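You operate a simulated robot arm through the tools that you are given. There is no shell and no other tool. Be economical: measure what you need, move in short steps, check, and stop when the job is done.

The job below is to be done with a simulated two-armed robot. You get a single attempt, and the scene is never put back.

JOB
Put the clear cup on the cart 62 padded top away on the top of the grey bench. Pick up the ticket that says "72" from the cart 62 padded top with one hand, pass it to the other hand and put it on the cart 57 lower deck. Put one of the yellow blocks from the cart 62 padded top on the cart 29 padded top. Take the blue sample board from the top of the pine bench and leave it on the cart 62 padded top. Put the navy sample board on the cart 62 padded top. Put the can marked "cleaner" from the cart 57 padded top on the cart 26 lower deck and the can labelled "Gleamwick" on the cart 26 padded top. The order is free. Set down upright: clear cup, can.

It is judged by the outcome, as a careful person would: the job done as asked, and still so three seconds after it is handed in. It fails if anything else is knocked over, pushed out of place, dropped, spilled or broken.

ROBOT AND FRAMES
Two 7-joint arms with two-finger parallel grippers on one trunk, on a base that drives. Base frame: it is fixed to the floor where the robot stands at the start and does not move with it; the origin is under the middle of the robot, x ahead of it, y to its left, z up. Readings come in cm, degrees, newtons and seconds.
The left shoulder is at the start at [7, 16.3, 119.5], the right one opposite. With the tool pointing down near the work surface each hand reaches from about 38 to 88 cm from the robot's upright axis, wherever it stands, measured 20 degrees to its own side. Places, roughly: blue sample board (15x7x2 cm) [180, -150, 80]; cart 26 lower deck [-170, 180, 20]; cart 26 padded top [-170, 180, 90]; cart 29 padded top [-190, -350, 90]; cart 57 lower deck [-190, -290, 20]; cart 62 padded top [70, 20, 90]; cleaner can, small can, varnish can [-175, -275, 100]; clear cup [50, 25, 100]; navy sample board (15x6x2 cm) [-170, -290, 90]; ticket [50, 50, 100]; top of the grey bench [-390, 600, 80]; yellow block (3x3x3 cm) [60, -20, 90]; yellow block (6x6x6 cm) [90, -10, 90]. Payload 3.43 kg a hand.
Tool frame (each hand has its own): the origin (TCP) lies between the finger pads and is the grasp point; the fingertips stand 3.4 cm ahead of it; z points along the fingers, y is the line along which they close. The gripper opens to 12.8 cm. The fingers are 2.4 cm wide and 1.2 cm thick; the gripper's body (4.8 by 13 cm) begins 9.6 cm behind the TCP.
Orientation is that of the tool frame in the base frame, as a unit quaternion [x, y, z, w]. With the fingers straight down and closing along the base's y, the tool's x points along the base's -x, its y along +y and its z along -z.

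CONTROLS
- The arms move only by the tool arm_command. It takes "left_deltas", "right_deltas" or both (then of equal length, played together; a hand with none holds still); each is a list of rows, each a list of 2 entries, a list of its own where there are three numbers: the shift along the tool's x, y, z in cm, then the turn, a rotation vector about the tool's x, y, z in degrees. In form: [[[x, y, z], [rx, ry, rz]], ...]. A call has 1 to 20 rows; each row is the pose to reach, as a shift and turn from the pose commanded when the call began, along the tool's axes at that moment. "left_hand" and "right_hand" are, for a hand that has rows, the closure in counts, from 0 (fully open) to 255 (shut), set as the call begins (left out, the last holds). Each row takes 0.2 s and may step no farther than 5 cm and 8.6 degrees from the row before; otherwise, or with a gripper value out of range, the whole call is refused. A pose out of reach is approached as far as the arm can. The call stops where the force on the tool passes 40 N (or 10 N more than at its start, if that is more) or the arm is blocked; 0.2 s more then pass. Each finger travels about 15.3 cm/s and halts on what it meets, pressing with about 31 N; the grip force reading is that of the motor and also rises with nothing between the fingers. The clock runs only during rows and for 0.2 s after the last one: add rows that repeat a pose to give the fingers time. The reply holds the time, the measured pose of the TCP, the force on the tool along the base axes, the opening and the grip force, in the units named above and with some noise, with the torque about the TCP (base axes, N m) and any sound that the robot's microphone picked up, and new pictures: "show" is both (left out), scene, wrist or none (wrist: the cameras of the hands that moved).
- Cameras (640 x 400 px; columns grow to the right, rows downward): "scene" is now at [12.8, 3.49, 141.64]; the picture's right is [0.42, -0.91, 0.00], its down [-0.58, -0.27, -0.77] and it looks along [0.70, 0.32, -0.64] (base axes); focal length 214 px, centre (320, 200). "left" rides on the left gripper at [7.6, 1.1, -16] in its tool frame; the picture's right is [-0.15, 0.99, 0.00], its down [-0.88, -0.13, -0.46] and it looks along [-0.45, -0.07, 0.89] (tool axes); focal length 234 px, centre (320, 200). "right" rides on the right gripper at [7.6, -1.1, -16] in its tool frame; the picture's right is [0.15, 0.99, 0.00], its down [-0.88, 0.13, -0.46] and it looks along [-0.45, 0.07, 0.89] (tool axes); focal length 234 px, centre (320, 200). There is no depth. A picture from a camera that has moved, and an enlarged one, comes with that camera's place and axes in the base frame and with its lens.
- slide_trunk(by): slides the trunk up (or, below 0, down) by that many cm; the arms and the scene camera ride with it, the base frame stays. It gives what a move gives, with no picture.
- base_move(legs): drives the robot by 1 to 6 legs, each [ahead, left, turn to the left] in cm, cm and degrees, along the robot's own axes; the way and the turn of a leg run together, so that a leg with both is an arc; at most 150 cm and 180 degrees a leg. The arms and the cameras ride along, it lands a little off, and it stops where it bumps. It gives what a move gives, and a new picture of the scene camera.
- head_to(pan, tilt): turns the head with the scene camera to pan (to the left, within 86 degrees either way) and tilt (down, from -29 to 69), counted from straight ahead of the robot. It gives what a move gives, and a new picture of the scene camera.
- close_up(camera, box): a new picture of the part [left, top, right, bottom] of that camera's present view, enlarged. The clock stands still meanwhile.
- hand_in(): hands the job in; it is judged then, once.

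Go step by step. Nothing tells you exact positions but the pictures and the camera data: compare them with the known pose of the tool, close in by small moves and look again before you grip or let go. The budget is 217 turns and 260 pictures, counting those below and the enlarged ones. Unless the task says otherwise, let go and move clear before handing in.

The tools are called after "Call:" as name(argument=value, ...) on one line, values as JSON. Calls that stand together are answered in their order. arm_command: Moves the arms, as the interface text tells. Its arguments: {"type":"object","properties":{"left_deltas":{"type":"array","items":{"type":"array"}},"left_hand":{"type":"number"},"right_deltas":{"type":"array","items":{"type":"array"}},"right_hand":{"type":"number"},"show":{"type":"string","enum":["both","scene","wrist","none"]}},"required":[]} The other tools are called the same way: slide_trunk (by) slides the trunk up or down; base_move (legs) drives the base; head_to (pan, tilt) turns the head that bears the scene camera; close_up (camera, box) takes an enlarged picture of a part of a camera's view; hand_in () hands the job in.

At the start:

```text
time: 0.0
left_tool_pos: [48.06, 39.64, 114.18]
left_orientation: [-0.001, 1.0, 0.0, -0.001]
left_ft_force: [-1.3, -0.7, 0.1]
left_torque: [-0.01, 0.03, -0.04]
left_opening: 12.81
left_gripper_force: 0.0
right_tool_pos: [57.25, -6.27, 115.13]
right_orientation: [0.0, 1.0, 0.0, 0.0]
right_ft_force: [0.1, 0.4, 0.5]
right_torque: [-0.01, -0.02, 0.03]
right_opening: 12.82
right_gripper_force: 0.0
trunk travel left (down, up): [-67.5, 26.5]
robot x, y, heading: [0.01, 0.3, 0.2]
head pan, tilt: [24.9, 39.8]
```

scene: 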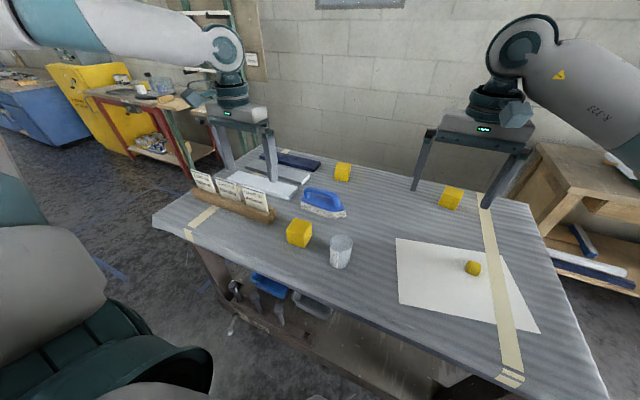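
right: 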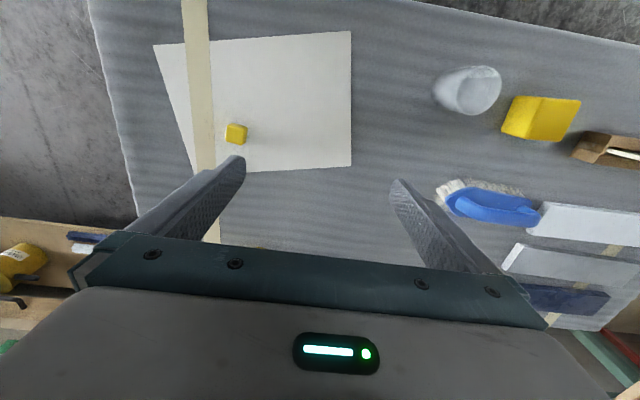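
left: 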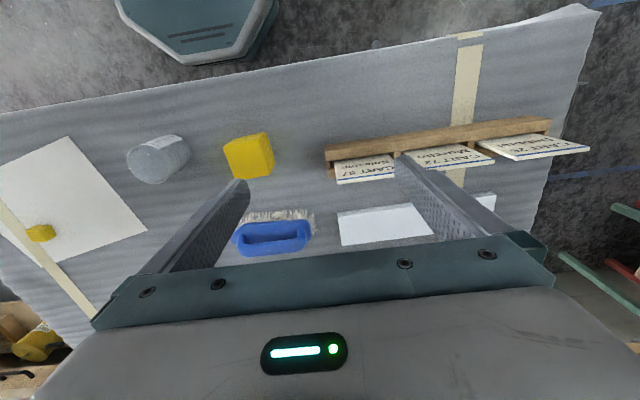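

I see the cart 62 top in front of me with the ticket rack, yellow blocks, brush and cup. I'll look closer at the tickets and the cup first.

Call:
close_up(camera="left", box=[320, 100, 600, 275])

Call:
close_up(camera="scene", box=[160, 130, 400, 280])

Call:
head_to(pan=-50, tilt=25)

```text
2.29 times, centred on (460, 188) of left
camera zoom: at [40.51, 40.52, 130.02], right [0.15, 0.99, 0.0], down [0.88, -0.13, 0.46], along [0.45, -0.07, -0.89], focal length 535 px, centre (0, 229)
```

zoom: 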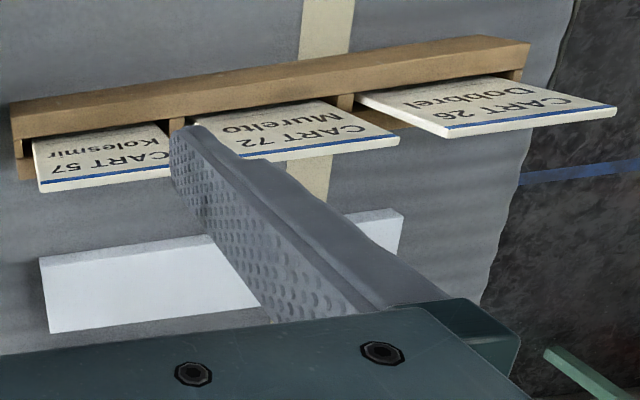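

```text
2.67 times, centred on (280, 205) of scene
camera zoom: at [12.8, 3.49, 141.64], right [0.42, -0.91, 0.0], down [-0.58, -0.27, -0.77], along [0.7, 0.32, -0.64], focal length 572 px, centre (427, 187)
```

zoom: 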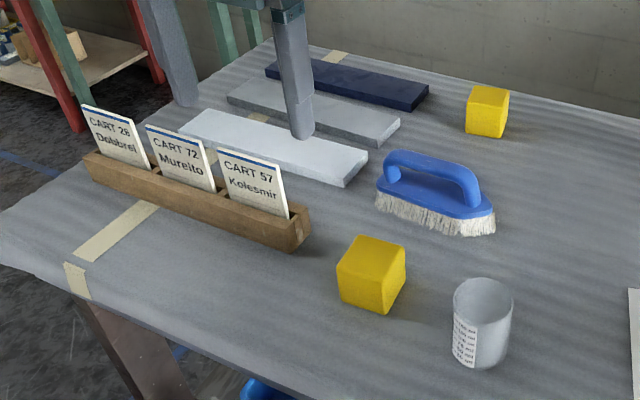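

```text
time: 1.5
left_tool_pos: [47.91, 39.63, 114.12]
left_orientation: [-0.001, 1.0, 0.0, 0.0]
left_ft_force: [-0.8, -0.1, -0.4]
left_torque: [0.01, -0.02, 0.01]
left_opening: 12.81
left_gripper_force: 0.0
right_tool_pos: [57.35, -6.22, 115.22]
right_orientation: [0.0, 1.0, 0.0, 0.0]
right_ft_force: [-0.4, 0.2, 0.2]
right_torque: [0.01, -0.01, 0.03]
right_opening: 12.82
right_gripper_force: 0.2
trunk travel left (down, up): [-67.5, 26.5]
robot x, y, heading: [0.1, -0.16, 0.1]
head pan, tilt: [-50.0, 25.0]
camera scene: at [11.0, -7.14, 143.94], right [-0.77, -0.64, 0.0], down [-0.27, 0.32, -0.91], along [0.58, -0.69, -0.42], focal length 214 px, centre (320, 200)
```

scene: 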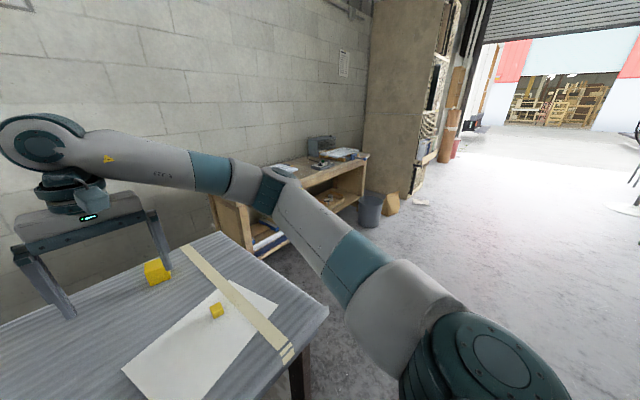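

The 72 ticket is the middle one in the rack, around [51, 53, 104]. I'll raise and turn the left hand to close along x above the rack, and look back at it with the head.

Call:
arm_command(left_deltas=[[[0, 0, -4], [0, 0, 8]], [[0, 0, -8], [0, 0, 16]], [[0, 3, -8], [0, 0, 24]], [[0, 5, -8], [0, 0, 32]], [[0, 7, -8], [0, 0, 40]], [[0, 9, -8], [0, 0, 48]], [[0, 11, -8], [0, 0, 56]], [[0, 13, -8], [0, 0, 64]], [[0, 13, -8], [0, 0, 72]], [[0, 13, -8], [0, 0, 80]], [[0, 13, -8], [0, 0, 88]], [[0, 13, -8], [0, 0, 90]]], show="wrist")

Call:
head_to(pan=40, tilt=35)

```text
time: 4.1
left_tool_pos: [47.87, 52.61, 122.18]
left_orientation: [0.707, 0.707, 0.0, 0.0]
left_ft_force: [0.4, 0.3, -0.6]
left_torque: [0.07, 0.0, -0.02]
left_opening: 12.83
left_gripper_force: 0.2
right_tool_pos: [57.18, -6.08, 115.12]
right_orientation: [0.0, 1.0, 0.0, 0.0]
right_ft_force: [-1.1, 0.1, 0.5]
right_torque: [0.03, -0.02, 0.01]
right_opening: 12.82
right_gripper_force: 0.0
trunk travel left (down, up): [-67.5, 26.5]
robot x, y, heading: [0.39, 0.08, 0.2]
head pan, tilt: [-50.0, 25.0]
camera left: at [49.12, 59.96, 138.09], right [0.99, -0.15, 0.0], down [-0.13, -0.88, 0.46], along [-0.07, -0.45, -0.89], focal length 234 px, centre (320, 200)
```

left: 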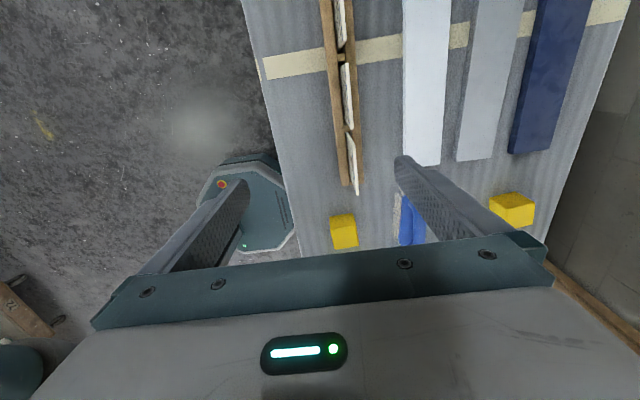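

```text
time: 5.7
left_tool_pos: [47.93, 52.68, 122.19]
left_orientation: [0.706, 0.708, 0.0, 0.0]
left_ft_force: [0.0, -0.3, -0.6]
left_torque: [-0.02, -0.01, -0.01]
left_opening: 12.78
left_gripper_force: 0.0
right_tool_pos: [57.24, -6.13, 115.09]
right_orientation: [0.0, 1.0, 0.001, -0.001]
right_ft_force: [0.0, -0.3, 0.5]
right_torque: [-0.01, 0.0, 0.01]
right_opening: 12.79
right_gripper_force: 0.0
trunk travel left (down, up): [-67.5, 26.5]
robot x, y, heading: [-0.22, -0.08, 0.0]
head pan, tilt: [40.0, 35.0]
camera scene: at [11.82, 5.57, 142.37], right [0.64, -0.77, 0.0], down [-0.44, -0.37, -0.82], along [0.63, 0.53, -0.57], focal length 214 px, centre (320, 200)
```

scene: 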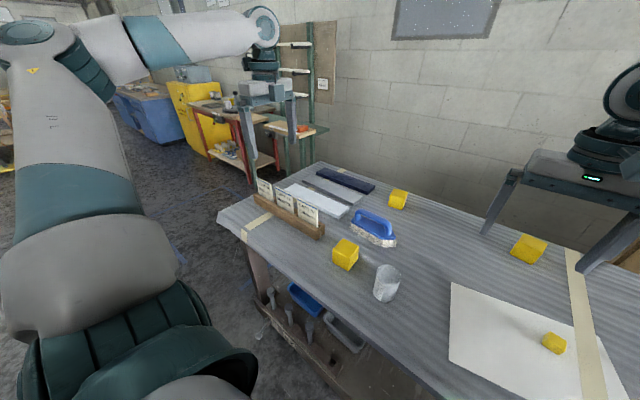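

The left camera now sees the tickets edge-on from above. I'll zoom to locate ticket 72 precisely.

Call:
close_up(camera="left", box=[280, 0, 440, 200])

Call:
close_up(camera="scene", box=[230, 150, 350, 250])

```text
2.00 times, centred on (360, 100) of left
camera zoom: at [49.11, 59.98, 138.08], right [0.99, -0.15, 0.0], down [-0.13, -0.88, 0.46], along [-0.07, -0.45, -0.89], focal length 468 px, centre (240, 400)
```

zoom: 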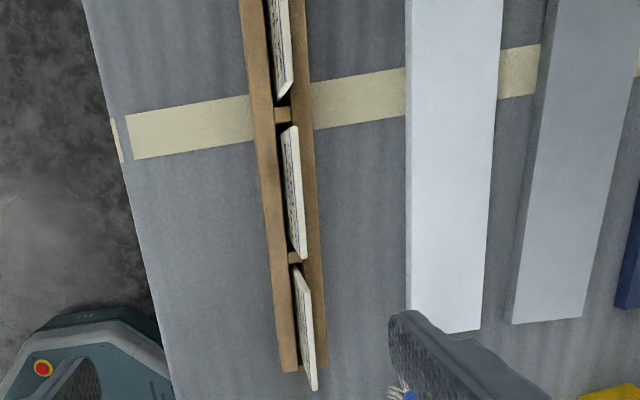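

```text
4.00 times, centred on (290, 200) of scene
camera zoom: at [11.82, 5.57, 142.37], right [0.64, -0.77, 0.0], down [-0.44, -0.37, -0.82], along [0.63, 0.53, -0.57], focal length 858 px, centre (440, 200)
```

zoom: 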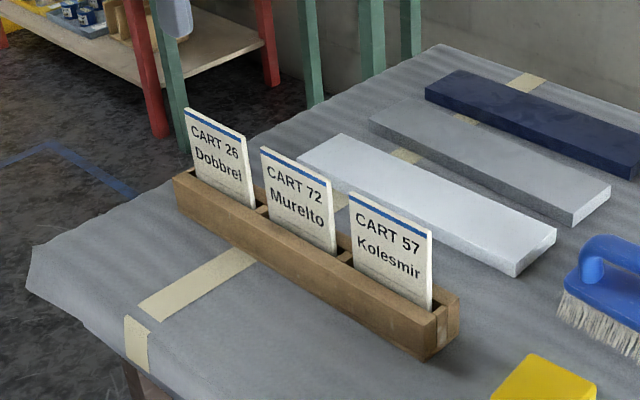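

Ticket 72's top edge is around [52.9, 52–61, 101.5], nearly vertical. I'll move the left hand above it and check before going down.

Call:
arm_command(left_deltas=[[[3, 2.5, 3], [0, 0, 0]], [[5.5, 5, 6], [0, 0, 0]], [[5.9, 5, 11], [0, 0, 0]], [[5.9, 5, 15.5], [0, 0, 0]], [[5.9, 5, 15.5], [0, 0, 0]]], left_hand=130)

```text
refused: row 3 steps farther than a row can; nothing moved
```

Call:
arm_command(left_deltas=[[[3, 2.5, 3], [0, 0, 0]], [[5.5, 5, 6], [0, 0, 0]], [[5.9, 5, 10.5], [0, 0, 0]], [[5.9, 5, 15], [0, 0, 0]], [[5.9, 5, 15.5], [0, 0, 0]], [[5.9, 5, 15.5], [0, 0, 0]]], left_hand=130)

```text
time: 7.1
left_tool_pos: [53.01, 58.54, 106.35]
left_orientation: [0.706, 0.708, 0.001, 0.0]
left_ft_force: [0.4, 0.8, 0.3]
left_torque: [0.01, 0.01, 0.0]
left_opening: 6.27
left_gripper_force: 0.1
right_tool_pos: [57.28, -6.16, 115.14]
right_orientation: [0.0, 1.0, 0.0, 0.001]
right_ft_force: [-0.2, 0.2, 0.8]
right_torque: [0.05, 0.0, 0.0]
right_opening: 12.8
right_gripper_force: 0.1
trunk travel left (down, up): [-67.5, 26.5]
robot x, y, heading: [0.11, 0.17, 0.2]
head pan, tilt: [40.0, 35.0]
camera scene: at [11.8, 5.59, 142.37], right [0.64, -0.77, 0.0], down [-0.44, -0.37, -0.82], along [0.63, 0.53, -0.57], focal length 214 px, centre (320, 200)
camera left: at [54.22, 65.88, 122.36], right [0.99, -0.15, 0.0], down [-0.13, -0.88, 0.46], along [-0.07, -0.45, -0.89], focal length 234 px, centre (320, 200)
```

scene: 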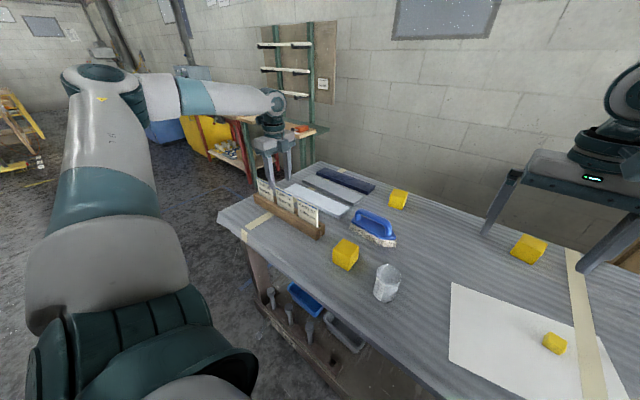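
left: 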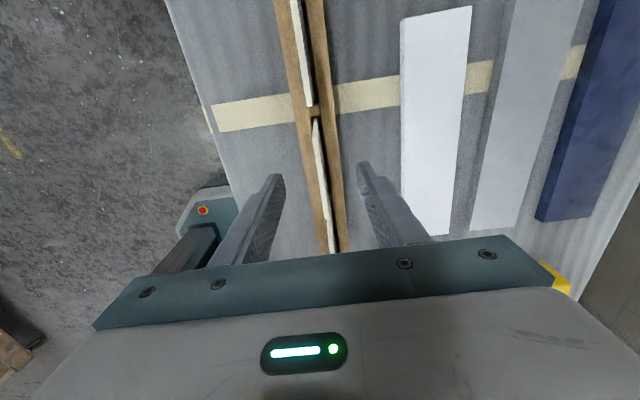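

The ticket is centred between the fingers. I'll lower 6.5 cm and close.

Call:
arm_command(left_deltas=[[[0, 0, 3.5], [0, 0, 0]], [[0, 0, 6.5], [0, 0, 0]], [[0, 0, 6.5], [0, 0, 0]]], show="none")

Call:
arm_command(left_deltas=[[[0, 0, 0], [0, 0, 0]], [[0, 0, 0], [0, 0, 0]], [[0, 0, 0], [0, 0, 0]]], left_hand=255)

```text
time: 7.9
left_tool_pos: [53.01, 58.23, 99.99]
left_orientation: [0.706, 0.708, 0.0, 0.0]
left_ft_force: [0.2, -0.2, -0.1]
left_torque: [0.04, -0.02, 0.02]
left_opening: 6.26
left_gripper_force: 0.1
right_tool_pos: [57.25, -6.2, 115.15]
right_orientation: [0.0, 1.0, 0.0, 0.0]
right_ft_force: [0.2, -1.6, 0.6]
right_torque: [0.02, -0.01, 0.0]
right_opening: 12.8
right_gripper_force: 0.0
trunk travel left (down, up): [-67.5, 26.5]
robot x, y, heading: [0.3, -0.16, 0.1]
head pan, tilt: [40.0, 35.0]
```

```text
time: 8.7
left_tool_pos: [53.07, 58.37, 99.8]
left_orientation: [0.707, 0.707, 0.0, 0.0]
left_ft_force: [-0.1, 0.6, -0.3]
left_torque: [-0.03, -0.01, -0.03]
left_opening: 0.52
left_gripper_force: 31.2
right_tool_pos: [57.3, -6.19, 115.16]
right_orientation: [0.0, 1.0, 0.0, 0.0]
right_ft_force: [-0.8, 0.3, -0.7]
right_torque: [-0.03, -0.04, -0.02]
right_opening: 12.78
right_gripper_force: 0.1
trunk travel left (down, up): [-67.5, 26.5]
robot x, y, heading: [-0.05, -0.05, 0.1]
head pan, tilt: [40.0, 35.0]
camera scene: at [11.83, 5.59, 142.37], right [0.64, -0.77, 0.0], down [-0.44, -0.37, -0.82], along [0.63, 0.53, -0.57], focal length 214 px, centre (320, 200)
camera left: at [54.27, 65.79, 115.83], right [0.99, -0.15, 0.0], down [-0.13, -0.88, 0.46], along [-0.07, -0.45, -0.89], focal length 234 px, centre (320, 200)
```

scene: 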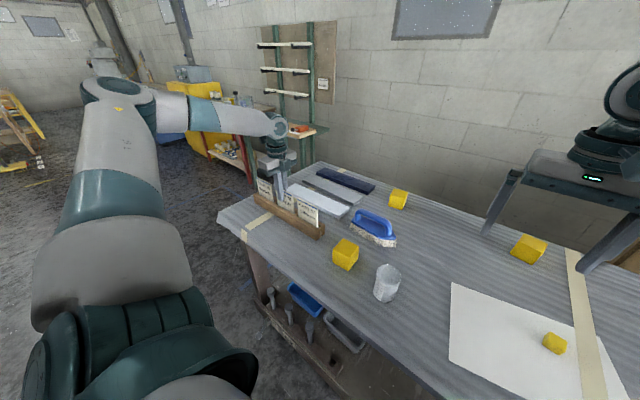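
left: 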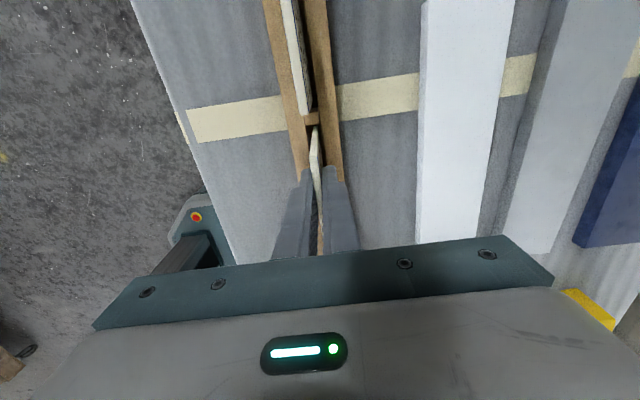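

The ticket is gripped (0.5 cm thick). I'll lift it straight up and check the rack.

Call:
arm_command(left_deltas=[[[0, 0, -3], [0, 0, 0]], [[0, 0, -7], [0, 0, 0]], [[0, 0, -11.5], [0, 0, 0]], [[0, 0, -16], [0, 0, 0]], [[0, 0, -20], [0, 0, 0]], [[0, 0, -24], [0, 0, 0]], [[0, 0, -24], [0, 0, 0]]])

```text
time: 10.3
left_tool_pos: [52.96, 58.61, 124.01]
left_orientation: [0.707, 0.707, 0.0, -0.001]
left_ft_force: [-0.1, -0.1, 0.3]
left_torque: [-0.02, 0.0, -0.04]
left_opening: 0.54
left_gripper_force: 30.7
right_tool_pos: [57.29, -6.0, 115.07]
right_orientation: [0.0, 1.0, 0.0, -0.001]
right_ft_force: [0.3, 0.7, -0.3]
right_torque: [-0.04, 0.0, 0.02]
right_opening: 12.79
right_gripper_force: 0.0
trunk travel left (down, up): [-67.5, 26.5]
robot x, y, heading: [-0.1, 0.01, 0.1]
head pan, tilt: [40.0, 35.0]
camera scene: at [11.84, 5.64, 142.36], right [0.64, -0.77, 0.0], down [-0.44, -0.37, -0.82], along [0.63, 0.53, -0.57], focal length 214 px, centre (320, 200)
camera left: at [54.16, 65.97, 139.92], right [0.99, -0.15, 0.0], down [-0.13, -0.88, 0.46], along [-0.07, -0.45, -0.89], focal length 234 px, centre (320, 200)
```

scene: 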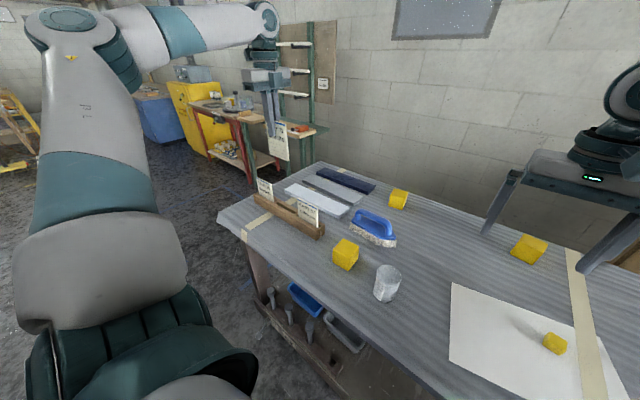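
left: 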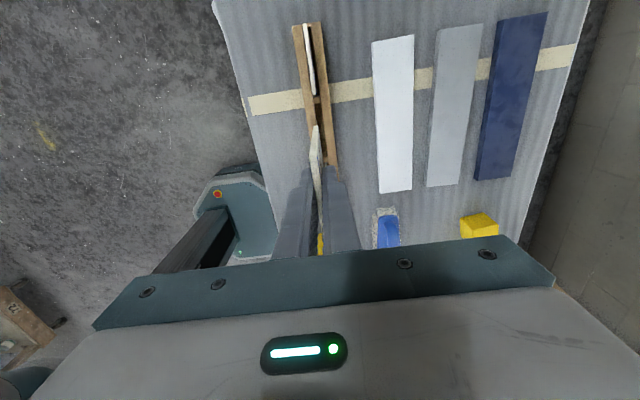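

The ticket is out cleanly and the rack hasn't moved. I'll bring the left hand to the middle and turn the right hand to point left, for the handover.

Call:
arm_command(left_deltas=[[[-4.5, 0, 0], [0, 0, 0]], [[-9, 0, 0], [0, 0, 0]], [[-13.5, 0, 0], [0, 0, 0]], [[-18, 0, 0], [0, 0, 0]], [[-22, -1, 0], [0, 0, 0]], [[-26, -2, 0], [0, 0, 0]], [[-30, -3, 0], [0, 0, 0]], [[-33, -3, 0], [0, 0, 0]], [[-33, -3, 0], [0, 0, 0]], [[-33, -3, 0], [0, 0, 0]], [[-33, -3, 0], [0, 0, 0]], [[-33, -3, 0], [0, 0, 0]], [[-33, -3, 0], [0, 0, 0]], [[-33, -3, 0], [0, 0, 0]], [[-33, -3, 0], [0, 0, 0]], [[-33, -3, 0], [0, 0, 0]]], right_deltas=[[[0, -2, -4], [-4.62, 4.62, 4.62]], [[1, -4, -7], [-9.24, 9.24, 9.24]], [[2, -4, -7], [-13.86, 13.86, 13.86]], [[3, -4, -7], [-18.48, 18.48, 18.48]], [[4, -4, -7], [-23.1, 23.1, 23.1]], [[5, -4, -7], [-27.7, 27.7, 27.7]], [[6, -4, -7], [-32.3, 32.3, 32.3]], [[7, -4, -7], [-36.9, 36.9, 36.9]], [[7, -4, -7], [-41.5, 41.5, 41.5]], [[7, -4, -7], [-46.2, 46.2, 46.2]], [[7, -4, -7], [-50.8, 50.8, 50.8]], [[7, -4, -7], [-55.4, 55.4, 55.4]], [[7, -3, -7], [-60.0, 60.0, 60.0]], [[7, -2, -7], [-64.7, 64.7, 64.7]], [[7, 0, -7], [-69.28, 69.28, 69.28]], [[7, 0, -7], [-69.28, 69.28, 69.28]]], right_hand=100)

```text
time: 13.7
left_tool_pos: [50.2, 25.57, 124.12]
left_orientation: [0.706, 0.708, 0.0, 0.0]
left_ft_force: [-0.1, 0.2, 0.5]
left_torque: [-0.02, -0.01, 0.02]
left_opening: 0.53
left_gripper_force: 31.1
right_tool_pos: [50.41, -6.21, 122.14]
right_orientation: [0.501, 0.499, 0.501, -0.499]
right_ft_force: [0.1, 0.2, 1.1]
right_torque: [0.0, -0.02, 0.01]
right_opening: 7.78
right_gripper_force: 0.1
trunk travel left (down, up): [-67.5, 26.5]
robot x, y, heading: [-0.12, 0.02, 0.1]
head pan, tilt: [40.0, 35.0]
camera scene: at [11.83, 5.54, 142.37], right [0.64, -0.77, 0.0], down [-0.44, -0.37, -0.82], along [0.63, 0.53, -0.57], focal length 214 px, centre (320, 200)
camera right: at [49.27, -22.27, 129.55], right [0.99, 0.0, 0.15], down [0.13, -0.45, -0.88], along [0.07, 0.89, -0.45], focal length 234 px, centre (320, 200)
camera left: at [51.36, 32.94, 140.04], right [0.99, -0.15, 0.0], down [-0.13, -0.88, 0.46], along [-0.07, -0.45, -0.89], focal length 234 px, centre (320, 200)
```

scene: 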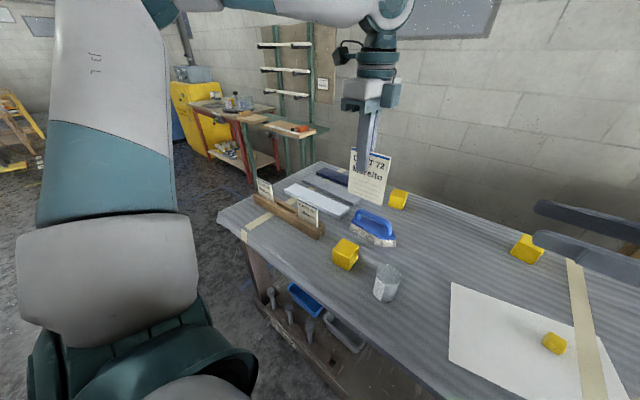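
right: 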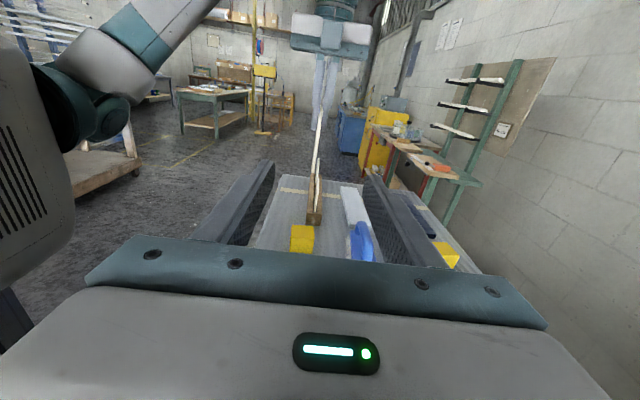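
left: 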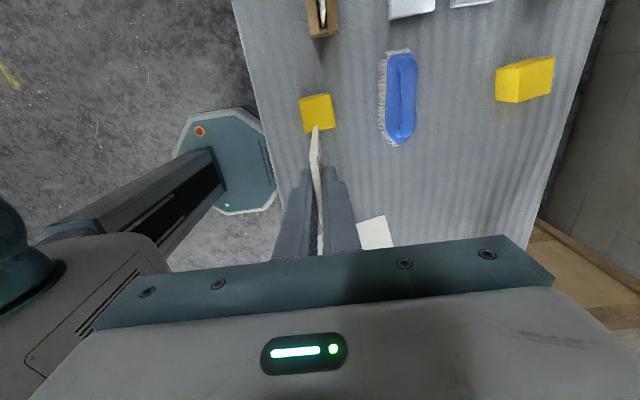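

The ticket hangs with its lower right part free (edge at y≈19, bottom at z≈114). I'll bring the right hand in, check, then grip.

Call:
arm_command(right_deltas=[[[-2, -0.2, 4], [0, 0, 0]], [[-4.8, -0.2, 8], [0, 0, 0]], [[-4.8, -0.2, 12.5], [0, 0, 0]], [[-4.8, -0.2, 17], [0, 0, 0]], [[-4.8, -0.2, 21], [0, 0, 0]], [[-4.8, -0.2, 24.5], [0, 0, 0]], [[-4.8, -0.2, 27.5], [0, 0, 0]], [[-4.8, -0.2, 27.5], [0, 0, 0]]])

```text
time: 15.5
left_tool_pos: [50.16, 25.46, 124.2]
left_orientation: [0.707, 0.707, 0.001, 0.0]
left_ft_force: [-0.3, 0.3, -0.5]
left_torque: [-0.06, -0.01, 0.02]
left_opening: 0.53
left_gripper_force: 31.1
right_tool_pos: [50.18, 21.21, 117.47]
right_orientation: [0.5, 0.501, 0.5, -0.499]
right_ft_force: [-0.2, -0.3, 0.1]
right_torque: [0.01, -0.03, 0.0]
right_opening: 7.77
right_gripper_force: 0.1
trunk travel left (down, up): [-67.5, 26.5]
robot x, y, heading: [-0.15, -0.15, 0.0]
head pan, tilt: [40.0, 35.0]
camera scene: at [11.82, 5.47, 142.37], right [0.64, -0.77, 0.0], down [-0.44, -0.37, -0.82], along [0.63, 0.53, -0.57], focal length 214 px, centre (320, 200)
camera right: at [48.9, 5.26, 124.97], right [0.99, 0.0, 0.15], down [0.13, -0.46, -0.88], along [0.07, 0.89, -0.45], focal length 234 px, centre (320, 200)
```

scene: 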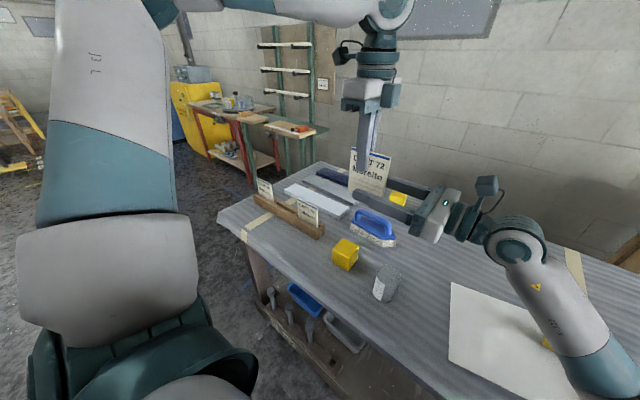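
right: 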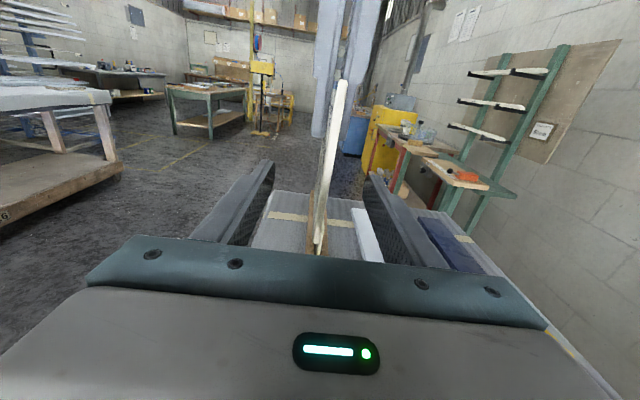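

The ticket sits between the right fingers. I'll close the right hand and check the cup, which looks different.

Call:
arm_command(right_deltas=[[[0, 0, 0], [0, 0, 0]], [[0, 0, 0], [0, 0, 0]], [[0, 0, 0], [0, 0, 0]]], right_hand=255, show="none")

Call:
close_up(camera="scene", box=[320, 130, 560, 320])

```text
time: 16.3
left_tool_pos: [50.11, 25.59, 124.17]
left_orientation: [0.707, 0.707, -0.001, 0.0]
left_ft_force: [-8.3, -3.7, -1.0]
left_torque: [-0.11, 0.42, -0.17]
left_opening: 0.53
left_gripper_force: 31.0
right_tool_pos: [50.03, 21.35, 117.42]
right_orientation: [0.5, 0.501, 0.499, -0.5]
right_ft_force: [9.1, 3.8, 0.3]
right_torque: [-0.14, 0.18, -0.22]
right_opening: 0.5
right_gripper_force: 30.5
trunk travel left (down, up): [-67.5, 26.5]
robot x, y, heading: [0.1, 0.23, -0.2]
head pan, tilt: [40.0, 35.0]
```

```text
2.11 times, centred on (440, 225) of scene
camera zoom: at [11.82, 5.6, 142.37], right [0.64, -0.77, 0.0], down [-0.44, -0.37, -0.82], along [0.63, 0.53, -0.57], focal length 452 px, centre (67, 147)
```

zoom: 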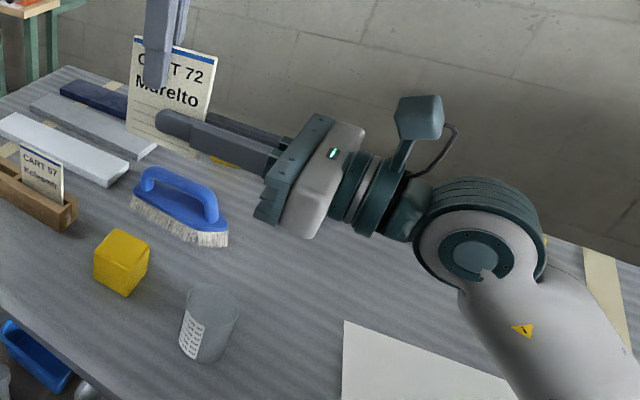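

The handover grip is good (right opening 0.5 cm). I'll open the left hand and withdraw it upward.

Call:
arm_command(left_deltas=[[[0, 0, 0], [0, 0, 0]], [[0, 0, 0], [0, 0, 0]], [[0, 0, -4], [0, 0, 0]], [[2, 0, -8], [0, 0, 0]], [[6, 0, -10], [0, 0, 0]], [[10, 0, -10], [0, 0, 0]], [[14, 0, -10], [0, 0, 0]]], left_hand=120)

```text
time: 17.9
left_tool_pos: [50.26, 39.95, 134.01]
left_orientation: [0.706, 0.708, -0.001, 0.0]
left_ft_force: [-0.6, 1.5, 0.8]
left_torque: [-0.09, 0.0, -0.02]
left_opening: 6.78
left_gripper_force: 0.1
right_tool_pos: [49.99, 21.52, 117.39]
right_orientation: [0.501, 0.5, 0.499, -0.499]
right_ft_force: [0.2, 0.7, 0.7]
right_torque: [-0.02, 0.02, 0.02]
right_opening: 0.52
right_gripper_force: 30.5
trunk travel left (down, up): [-67.5, 26.5]
robot x, y, heading: [-0.08, -0.0, -0.1]
head pan, tilt: [40.0, 35.0]
camera scene: at [11.82, 5.77, 142.36], right [0.64, -0.77, 0.0], down [-0.44, -0.37, -0.82], along [0.63, 0.53, -0.57], focal length 214 px, centre (320, 200)
camera left: at [51.34, 47.31, 149.93], right [0.99, -0.15, 0.0], down [-0.13, -0.88, 0.46], along [-0.07, -0.45, -0.89], focal length 234 px, centre (320, 200)
```

scene: 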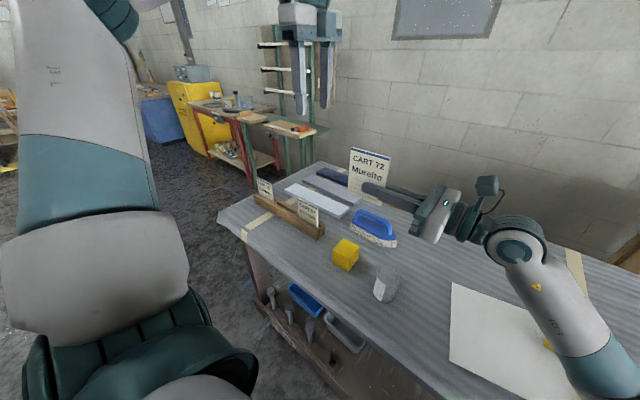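
left: 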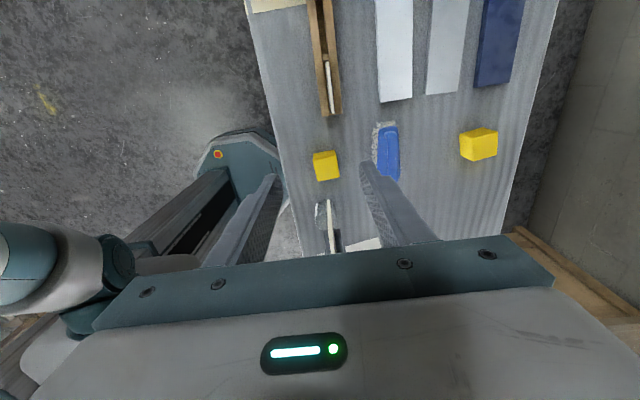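

The right hand holds the ticket. I'll retract it to the right, then bring the left hand over the near yellow block at about [50.5, 28.4].

Call:
arm_command(right_deltas=[[[1, 0, -4], [0, 0, 0]], [[2, 0, -8], [0, 0, 0]], [[4, 0, -13], [0, 0, 0]], [[5, 0, -17], [0, 0, 0]], [[5, 0, -21], [0, 0, 0]], [[5, 0, -25], [0, 0, 0]], [[5, 0, -29], [0, 0, 0]], [[5, 0, -29], [0, 0, 0]], [[5, 0, -29], [0, 0, 0]], [[5, 0, -29], [0, 0, 0]], [[5, 0, -29], [0, 0, 0]], [[5, 0, -29], [0, 0, 0]]], left_deltas=[[[0, 0, 0], [0, 0, 0]], [[0, 0, 0], [0, 0, 0]], [[0, 0, 0], [0, 0, 0]], [[-3, 0, 0], [0, 0, 0]], [[-6, 0, 2], [0, 0, 0]], [[-9, 0, 5], [0, 0, 0]], [[-11.5, 0.2, 8.5], [0, 0, 0]], [[-11.5, 0.2, 13], [0, 0, 0]], [[-11.5, 0.2, 17], [0, 0, 0]], [[-11.5, 0.2, 21], [0, 0, 0]], [[-11.5, 0.2, 25], [0, 0, 0]], [[-11.5, 0.2, 25], [0, 0, 0]]], left_hand=0)

```text
refused: row 3 steps farther than a row can; nothing moved
```

Call:
arm_command(right_deltas=[[[1, 0, -4], [0, 0, 0]], [[2, 0, -8], [0, 0, 0]], [[3, 0, -12], [0, 0, 0]], [[4, 0, -16], [0, 0, 0]], [[5, 0, -20], [0, 0, 0]], [[5, 0, -24.5], [0, 0, 0]], [[5, 0, -29], [0, 0, 0]], [[5, 0, -29], [0, 0, 0]], [[5, 0, -29], [0, 0, 0]], [[5, 0, -29], [0, 0, 0]], [[5, 0, -29], [0, 0, 0]], [[5, 0, -29], [0, 0, 0]]], left_deltas=[[[0, 0, 0], [0, 0, 0]], [[0, 0, 0], [0, 0, 0]], [[0, 0, 0], [0, 0, 0]], [[-3, 0, 0], [0, 0, 0]], [[-6, 0, 2], [0, 0, 0]], [[-9, 0, 5], [0, 0, 0]], [[-11.5, 0.2, 8.5], [0, 0, 0]], [[-11.5, 0.2, 13], [0, 0, 0]], [[-11.5, 0.2, 17], [0, 0, 0]], [[-11.5, 0.2, 21], [0, 0, 0]], [[-11.5, 0.2, 25], [0, 0, 0]], [[-11.5, 0.2, 25], [0, 0, 0]]], left_hand=0)

```text
time: 20.5
left_tool_pos: [50.26, 27.96, 108.98]
left_orientation: [0.707, 0.708, 0.001, 0.0]
left_ft_force: [0.4, 0.1, 0.4]
left_torque: [0.03, 0.0, -0.04]
left_opening: 12.8
left_gripper_force: 0.1
right_tool_pos: [50.08, -7.7, 122.3]
right_orientation: [-0.499, -0.501, -0.499, 0.501]
right_ft_force: [-1.1, 0.1, -0.2]
right_torque: [-0.01, 0.01, 0.0]
right_opening: 0.53
right_gripper_force: 30.6
trunk travel left (down, up): [-67.5, 26.5]
robot x, y, heading: [0.05, -0.27, 0.1]
head pan, tilt: [40.0, 35.0]
camera scene: at [11.74, 5.48, 142.38], right [0.64, -0.77, 0.0], down [-0.44, -0.37, -0.82], along [0.63, 0.53, -0.57], focal length 214 px, centre (320, 200)
camera right: at [48.88, -23.67, 129.81], right [0.99, 0.0, 0.15], down [0.13, -0.46, -0.88], along [0.07, 0.89, -0.45], focal length 234 px, centre (320, 200)
camera left: at [51.45, 35.44, 124.87], right [0.99, -0.15, 0.0], down [-0.13, -0.88, 0.45], along [-0.07, -0.45, -0.89], focal length 234 px, centre (320, 200)
```

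scene: 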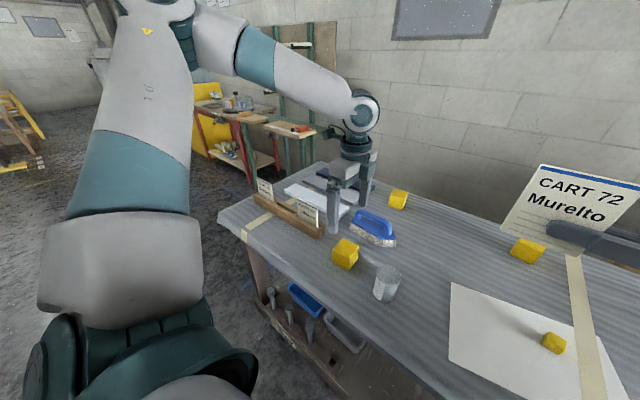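
right: 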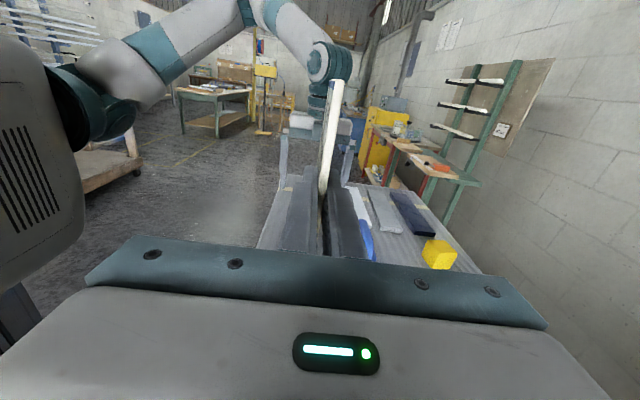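
left: 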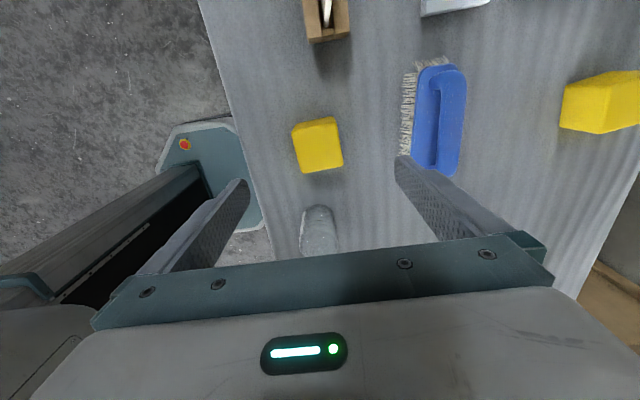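

The block lies centred under the left hand. I'll lower and grip it.

Call:
arm_command(left_deltas=[[[0, -0.1, 5], [0, 0, 0]], [[0, -0.2, 10], [0, 0, 0]], [[0, -0.2, 14], [0, 0, 0]], [[0, -0.2, 15.5], [0, 0, 0]], [[0, -0.2, 15.5], [0, 0, 0]]], show="wrist")

```text
time: 21.7
left_tool_pos: [50.14, 28.15, 93.62]
left_orientation: [0.706, 0.708, 0.0, -0.001]
left_ft_force: [0.3, 0.3, 0.2]
left_torque: [0.02, 0.0, 0.0]
left_opening: 12.81
left_gripper_force: 0.1
right_tool_pos: [50.11, -7.49, 122.32]
right_orientation: [0.5, 0.499, 0.5, -0.5]
right_ft_force: [0.7, -0.6, -1.1]
right_torque: [0.01, 0.01, 0.0]
right_opening: 0.52
right_gripper_force: 31.1
trunk travel left (down, up): [-67.5, 26.5]
robot x, y, heading: [0.57, -0.52, 0.3]
head pan, tilt: [40.0, 35.0]
camera left: at [51.26, 35.43, 109.54], right [0.99, -0.15, 0.0], down [-0.13, -0.88, 0.46], along [-0.07, -0.45, -0.89], focal length 234 px, centre (320, 200)
```

left: 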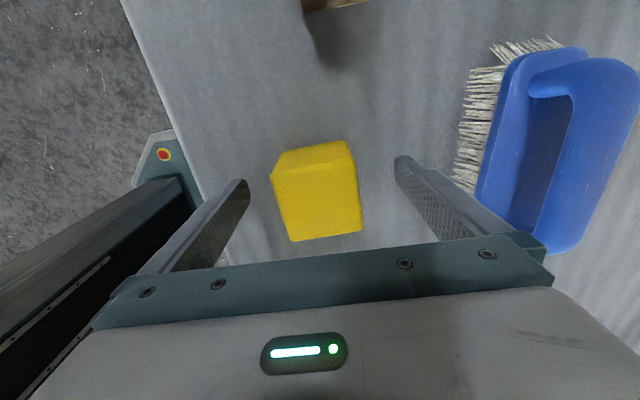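

The block is between the fingers. I'll close, then lift.

Call:
arm_command(left_deltas=[[[0, 0, 0], [0, 0, 0]], [[0, 0, 0], [0, 0, 0]], [[0, 0, 0], [0, 0, 0]]], left_hand=255, show="none")

Call:
arm_command(left_deltas=[[[0, 0, -2], [0, 0, 0]], [[0, 0, -6], [0, 0, 0]], [[0, 0, -11], [0, 0, 0]], [[0, 0, -16], [0, 0, 0]], [[0, 0, -21], [0, 0, 0]], [[0, 0, -26], [0, 0, 0]], [[0, 0, -28], [0, 0, 0]], [[0, 0, -28], [0, 0, 0]]], show="scene")

```text
time: 22.5
left_tool_pos: [50.05, 28.07, 93.66]
left_orientation: [0.707, 0.708, -0.001, -0.001]
left_ft_force: [-5.3, 0.8, -0.3]
left_torque: [0.23, 0.48, 0.15]
left_opening: 6.12
left_gripper_force: 30.5
right_tool_pos: [50.01, -7.5, 122.29]
right_orientation: [0.5, 0.5, 0.5, -0.5]
right_ft_force: [-0.4, 0.4, -0.2]
right_torque: [0.03, 0.0, -0.04]
right_opening: 0.54
right_gripper_force: 31.1
trunk travel left (down, up): [-67.5, 26.5]
robot x, y, heading: [0.24, 0.09, -0.3]
head pan, tilt: [40.0, 35.0]
```

```text
time: 24.3
left_tool_pos: [50.25, 28.19, 121.58]
left_orientation: [0.706, 0.708, 0.0, -0.002]
left_ft_force: [-0.8, 0.4, -10.7]
left_torque: [0.06, -0.02, 0.02]
left_opening: 6.12
left_gripper_force: 31.3
right_tool_pos: [50.28, -7.48, 122.14]
right_orientation: [0.501, 0.5, 0.499, -0.5]
right_ft_force: [0.4, 0.1, 0.0]
right_torque: [0.0, 0.01, -0.01]
right_opening: 0.5
right_gripper_force: 30.9
trunk travel left (down, up): [-67.5, 26.5]
robot x, y, heading: [-0.16, 0.06, 0.3]
head pan, tilt: [40.0, 35.0]
camera scene: at [11.94, 5.63, 142.35], right [0.64, -0.77, 0.0], down [-0.44, -0.37, -0.82], along [0.63, 0.53, -0.57], focal length 214 px, centre (320, 200)
```

scene: 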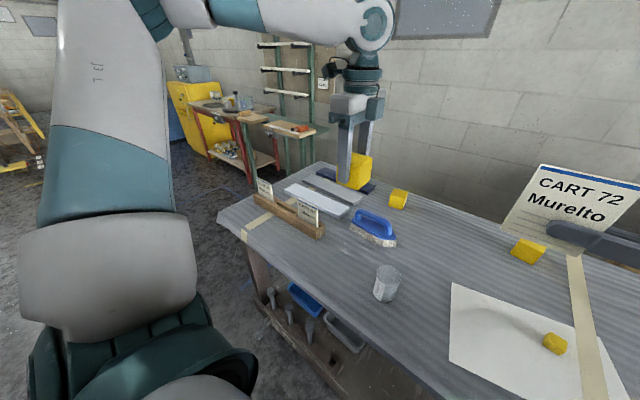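

I hold the ticket in the right hand and a block in the left. I'll back away from the cart and turn right to look toward carts 57 and 29.

Call:
base_move(legs=[[-60, 0, 0], [0, 0, -100]])

Call:
head_to(pan=-25, tilt=20)

```text
time: 32.0
left_tool_pos: [-42.44, -54.29, 121.64]
left_orientation: [0.996, -0.085, 0.0, 0.0]
left_ft_force: [-1.0, -0.7, -11.1]
left_torque: [0.01, -0.04, -0.02]
left_opening: 6.08
left_gripper_force: 30.7
right_tool_pos: [-77.41, -48.28, 122.17]
right_orientation: [0.705, -0.061, 0.704, 0.06]
right_ft_force: [0.2, 0.1, 0.3]
right_torque: [-0.03, 0.01, -0.01]
right_opening: 0.51
right_gripper_force: 30.5
trunk travel left (down, up): [-67.5, 26.5]
robot x, y, heading: [-61.48, -0.15, -100.0]
head pan, tilt: [40.0, 35.0]
camera scene: at [-57.77, -12.89, 142.35], right [-0.86, -0.5, 0.0], down [-0.29, 0.5, -0.82], along [0.41, -0.71, -0.57], focal length 214 px, centre (320, 200)
```

scene: 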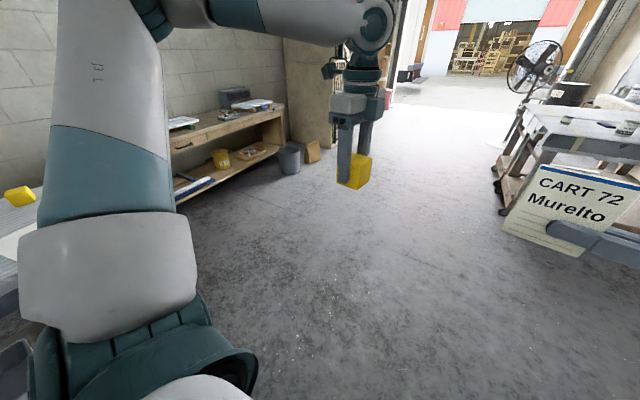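

```text
time: 33.4
left_tool_pos: [-42.36, -54.3, 121.56]
left_orientation: [0.996, -0.086, 0.001, 0.0]
left_ft_force: [-0.3, 0.2, -10.6]
left_torque: [0.0, -0.06, 0.0]
left_opening: 6.11
left_gripper_force: 30.9
right_tool_pos: [-77.37, -48.21, 122.2]
right_orientation: [0.705, -0.062, 0.704, 0.06]
right_ft_force: [0.4, -0.5, 0.7]
right_torque: [-0.02, 0.01, -0.03]
right_opening: 0.53
right_gripper_force: 30.5
trunk travel left (down, up): [-67.5, 26.5]
robot x, y, heading: [-61.3, -0.2, -100.4]
head pan, tilt: [-25.0, 20.0]
camera scene: at [-67.51, -12.91, 144.74], right [-0.82, 0.57, 0.0], down [0.2, 0.28, -0.94], along [-0.54, -0.77, -0.34], focal length 214 px, centre (320, 200)
```

scene: 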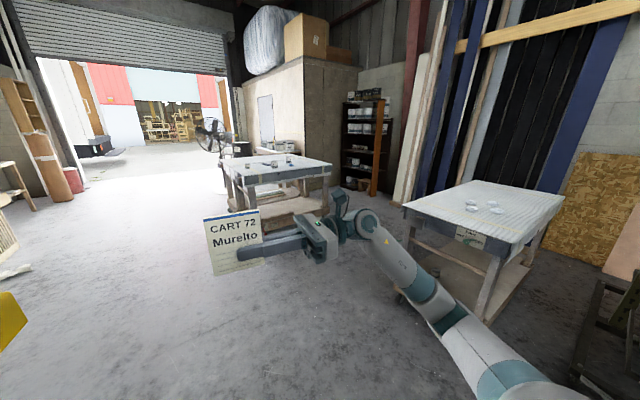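

I see two carts ahead. I'll zoom in to read their labels and contents.

Call:
close_up(camera="scene", box=[390, 170, 590, 310])

Call:
close_up(camera="scene", box=[200, 120, 360, 230])

```text
2.86 times, centred on (490, 240) of scene
camera zoom: at [-67.51, -12.91, 144.74], right [-0.82, 0.57, 0.0], down [0.2, 0.28, -0.94], along [-0.54, -0.77, -0.34], focal length 613 px, centre (-166, 86)
```

zoom: 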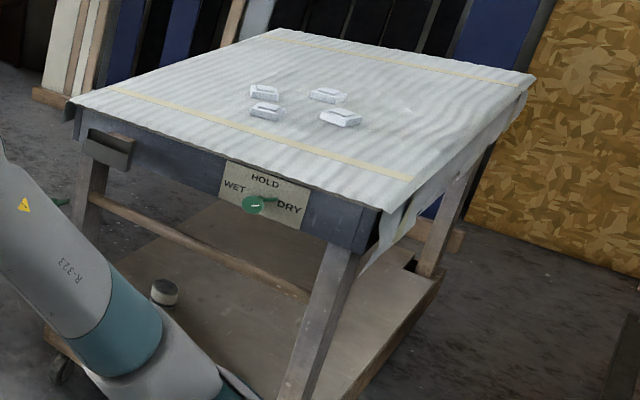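

```text
3.64 times, centred on (280, 175) of scene
camera zoom: at [-67.51, -12.91, 144.74], right [-0.82, 0.57, 0.0], down [0.2, 0.28, -0.94], along [-0.54, -0.77, -0.34], focal length 780 px, centre (466, 291)
```

zoom: 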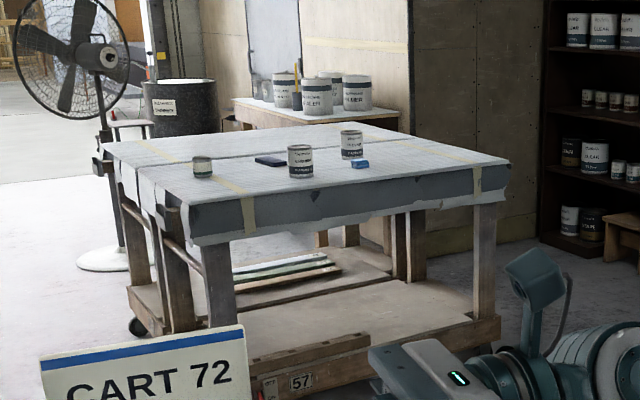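

The left cart is 57, with cart 29 behind it, and the cans are on top. I'll drive closer to its near side.

Call:
base_move(legs=[[127, -27, 0]])

Call:
close_up(camera="scene", box=[200, 120, 500, 320])

```text
time: 39.8
left_tool_pos: [-89.45, -173.45, 121.47]
left_orientation: [0.997, -0.08, 0.0, 0.0]
left_ft_force: [-0.2, -0.5, -11.3]
left_torque: [0.01, -0.04, -0.01]
left_opening: 6.05
left_gripper_force: 31.3
right_tool_pos: [-124.64, -167.75, 122.18]
right_orientation: [0.705, -0.056, 0.705, 0.056]
right_ft_force: [0.1, -0.7, 0.0]
right_torque: [0.0, 0.01, 0.0]
right_opening: 0.54
right_gripper_force: 30.8
trunk travel left (down, up): [-67.5, 26.5]
robot x, y, heading: [-108.86, -118.89, -99.0]
head pan, tilt: [-25.0, 20.0]
camera scene: at [-115.16, -132.31, 144.74], right [-0.83, 0.56, 0.0], down [0.19, 0.28, -0.94], along [-0.53, -0.78, -0.34], focal length 214 px, centre (320, 200)
```

scene: 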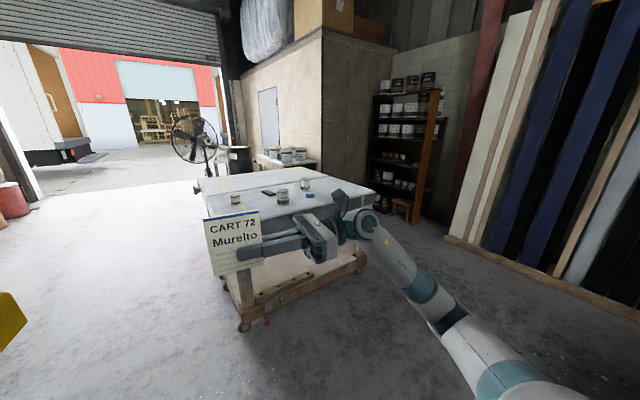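

```text
2.00 times, centred on (350, 220) of scene
camera zoom: at [-115.16, -132.31, 144.74], right [-0.83, 0.56, 0.0], down [0.19, 0.28, -0.94], along [-0.53, -0.78, -0.34], focal length 429 px, centre (260, 160)
```

zoom: 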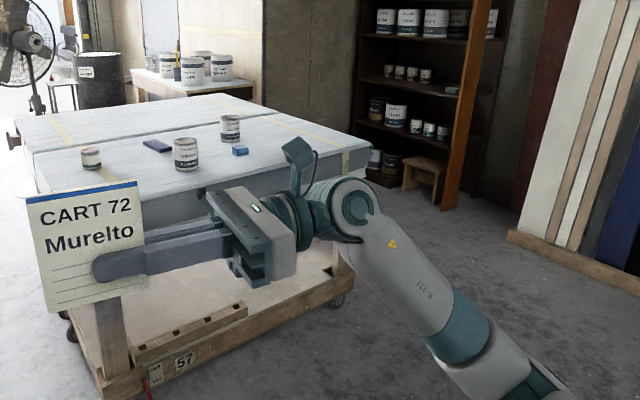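

Cart 57's front edge runs along y≈-255, from x≈-132 to -245. I'll drive nearer and face it squarely, then look at the lower deck.

Call:
base_move(legs=[[50, -21, 9]])

Call:
head_to(pan=-15, tilt=35)

```text
time: 42.9
left_tool_pos: [-105.84, -217.05, 121.48]
left_orientation: [1.0, 0.0, 0.001, -0.001]
left_ft_force: [0.3, 0.1, -11.0]
left_torque: [-0.01, -0.04, 0.01]
left_opening: 6.07
left_gripper_force: 30.9
right_tool_pos: [-141.45, -217.04, 122.21]
right_orientation: [0.708, 0.0, 0.706, -0.001]
right_ft_force: [0.6, 0.2, -0.4]
right_torque: [0.02, 0.02, 0.0]
right_opening: 0.53
right_gripper_force: 31.0
trunk travel left (down, up): [-67.5, 26.5]
robot x, y, heading: [-133.73, -167.04, -89.8]
head pan, tilt: [-25.0, 20.0]
camera scene: at [-137.72, -180.59, 144.75], right [-0.91, 0.42, 0.0], down [0.14, 0.31, -0.94], along [-0.4, -0.85, -0.34], focal length 214 px, centre (320, 200)
```

scene: 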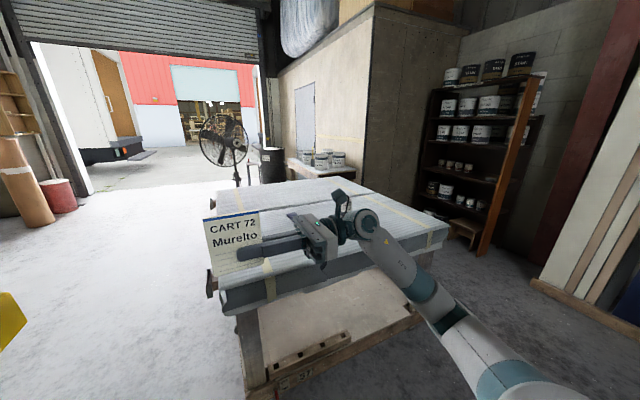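

```text
time: 43.7
left_tool_pos: [-105.76, -217.14, 121.49]
left_orientation: [1.0, 0.0, 0.0, -0.001]
left_ft_force: [-0.2, 0.0, -10.4]
left_torque: [-0.01, -0.01, 0.0]
left_opening: 6.06
left_gripper_force: 30.8
right_tool_pos: [-141.48, -217.19, 122.19]
right_orientation: [0.708, -0.001, 0.707, -0.001]
right_ft_force: [-0.4, 0.4, -0.4]
right_torque: [0.0, 0.0, 0.0]
right_opening: 0.51
right_gripper_force: 31.6
trunk travel left (down, up): [-67.5, 26.5]
robot x, y, heading: [-134.05, -166.87, -89.9]
head pan, tilt: [-15.0, 35.0]
camera scene: at [-136.08, -180.7, 142.36], right [-0.97, 0.26, 0.0], down [0.15, 0.55, -0.82], along [-0.21, -0.79, -0.57], focal length 214 px, centre (320, 200)
```

scene: 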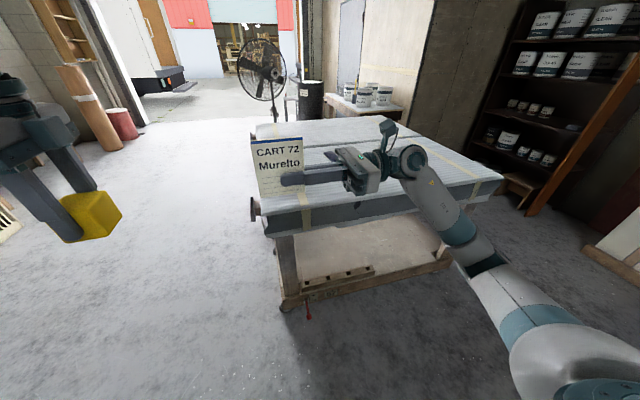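

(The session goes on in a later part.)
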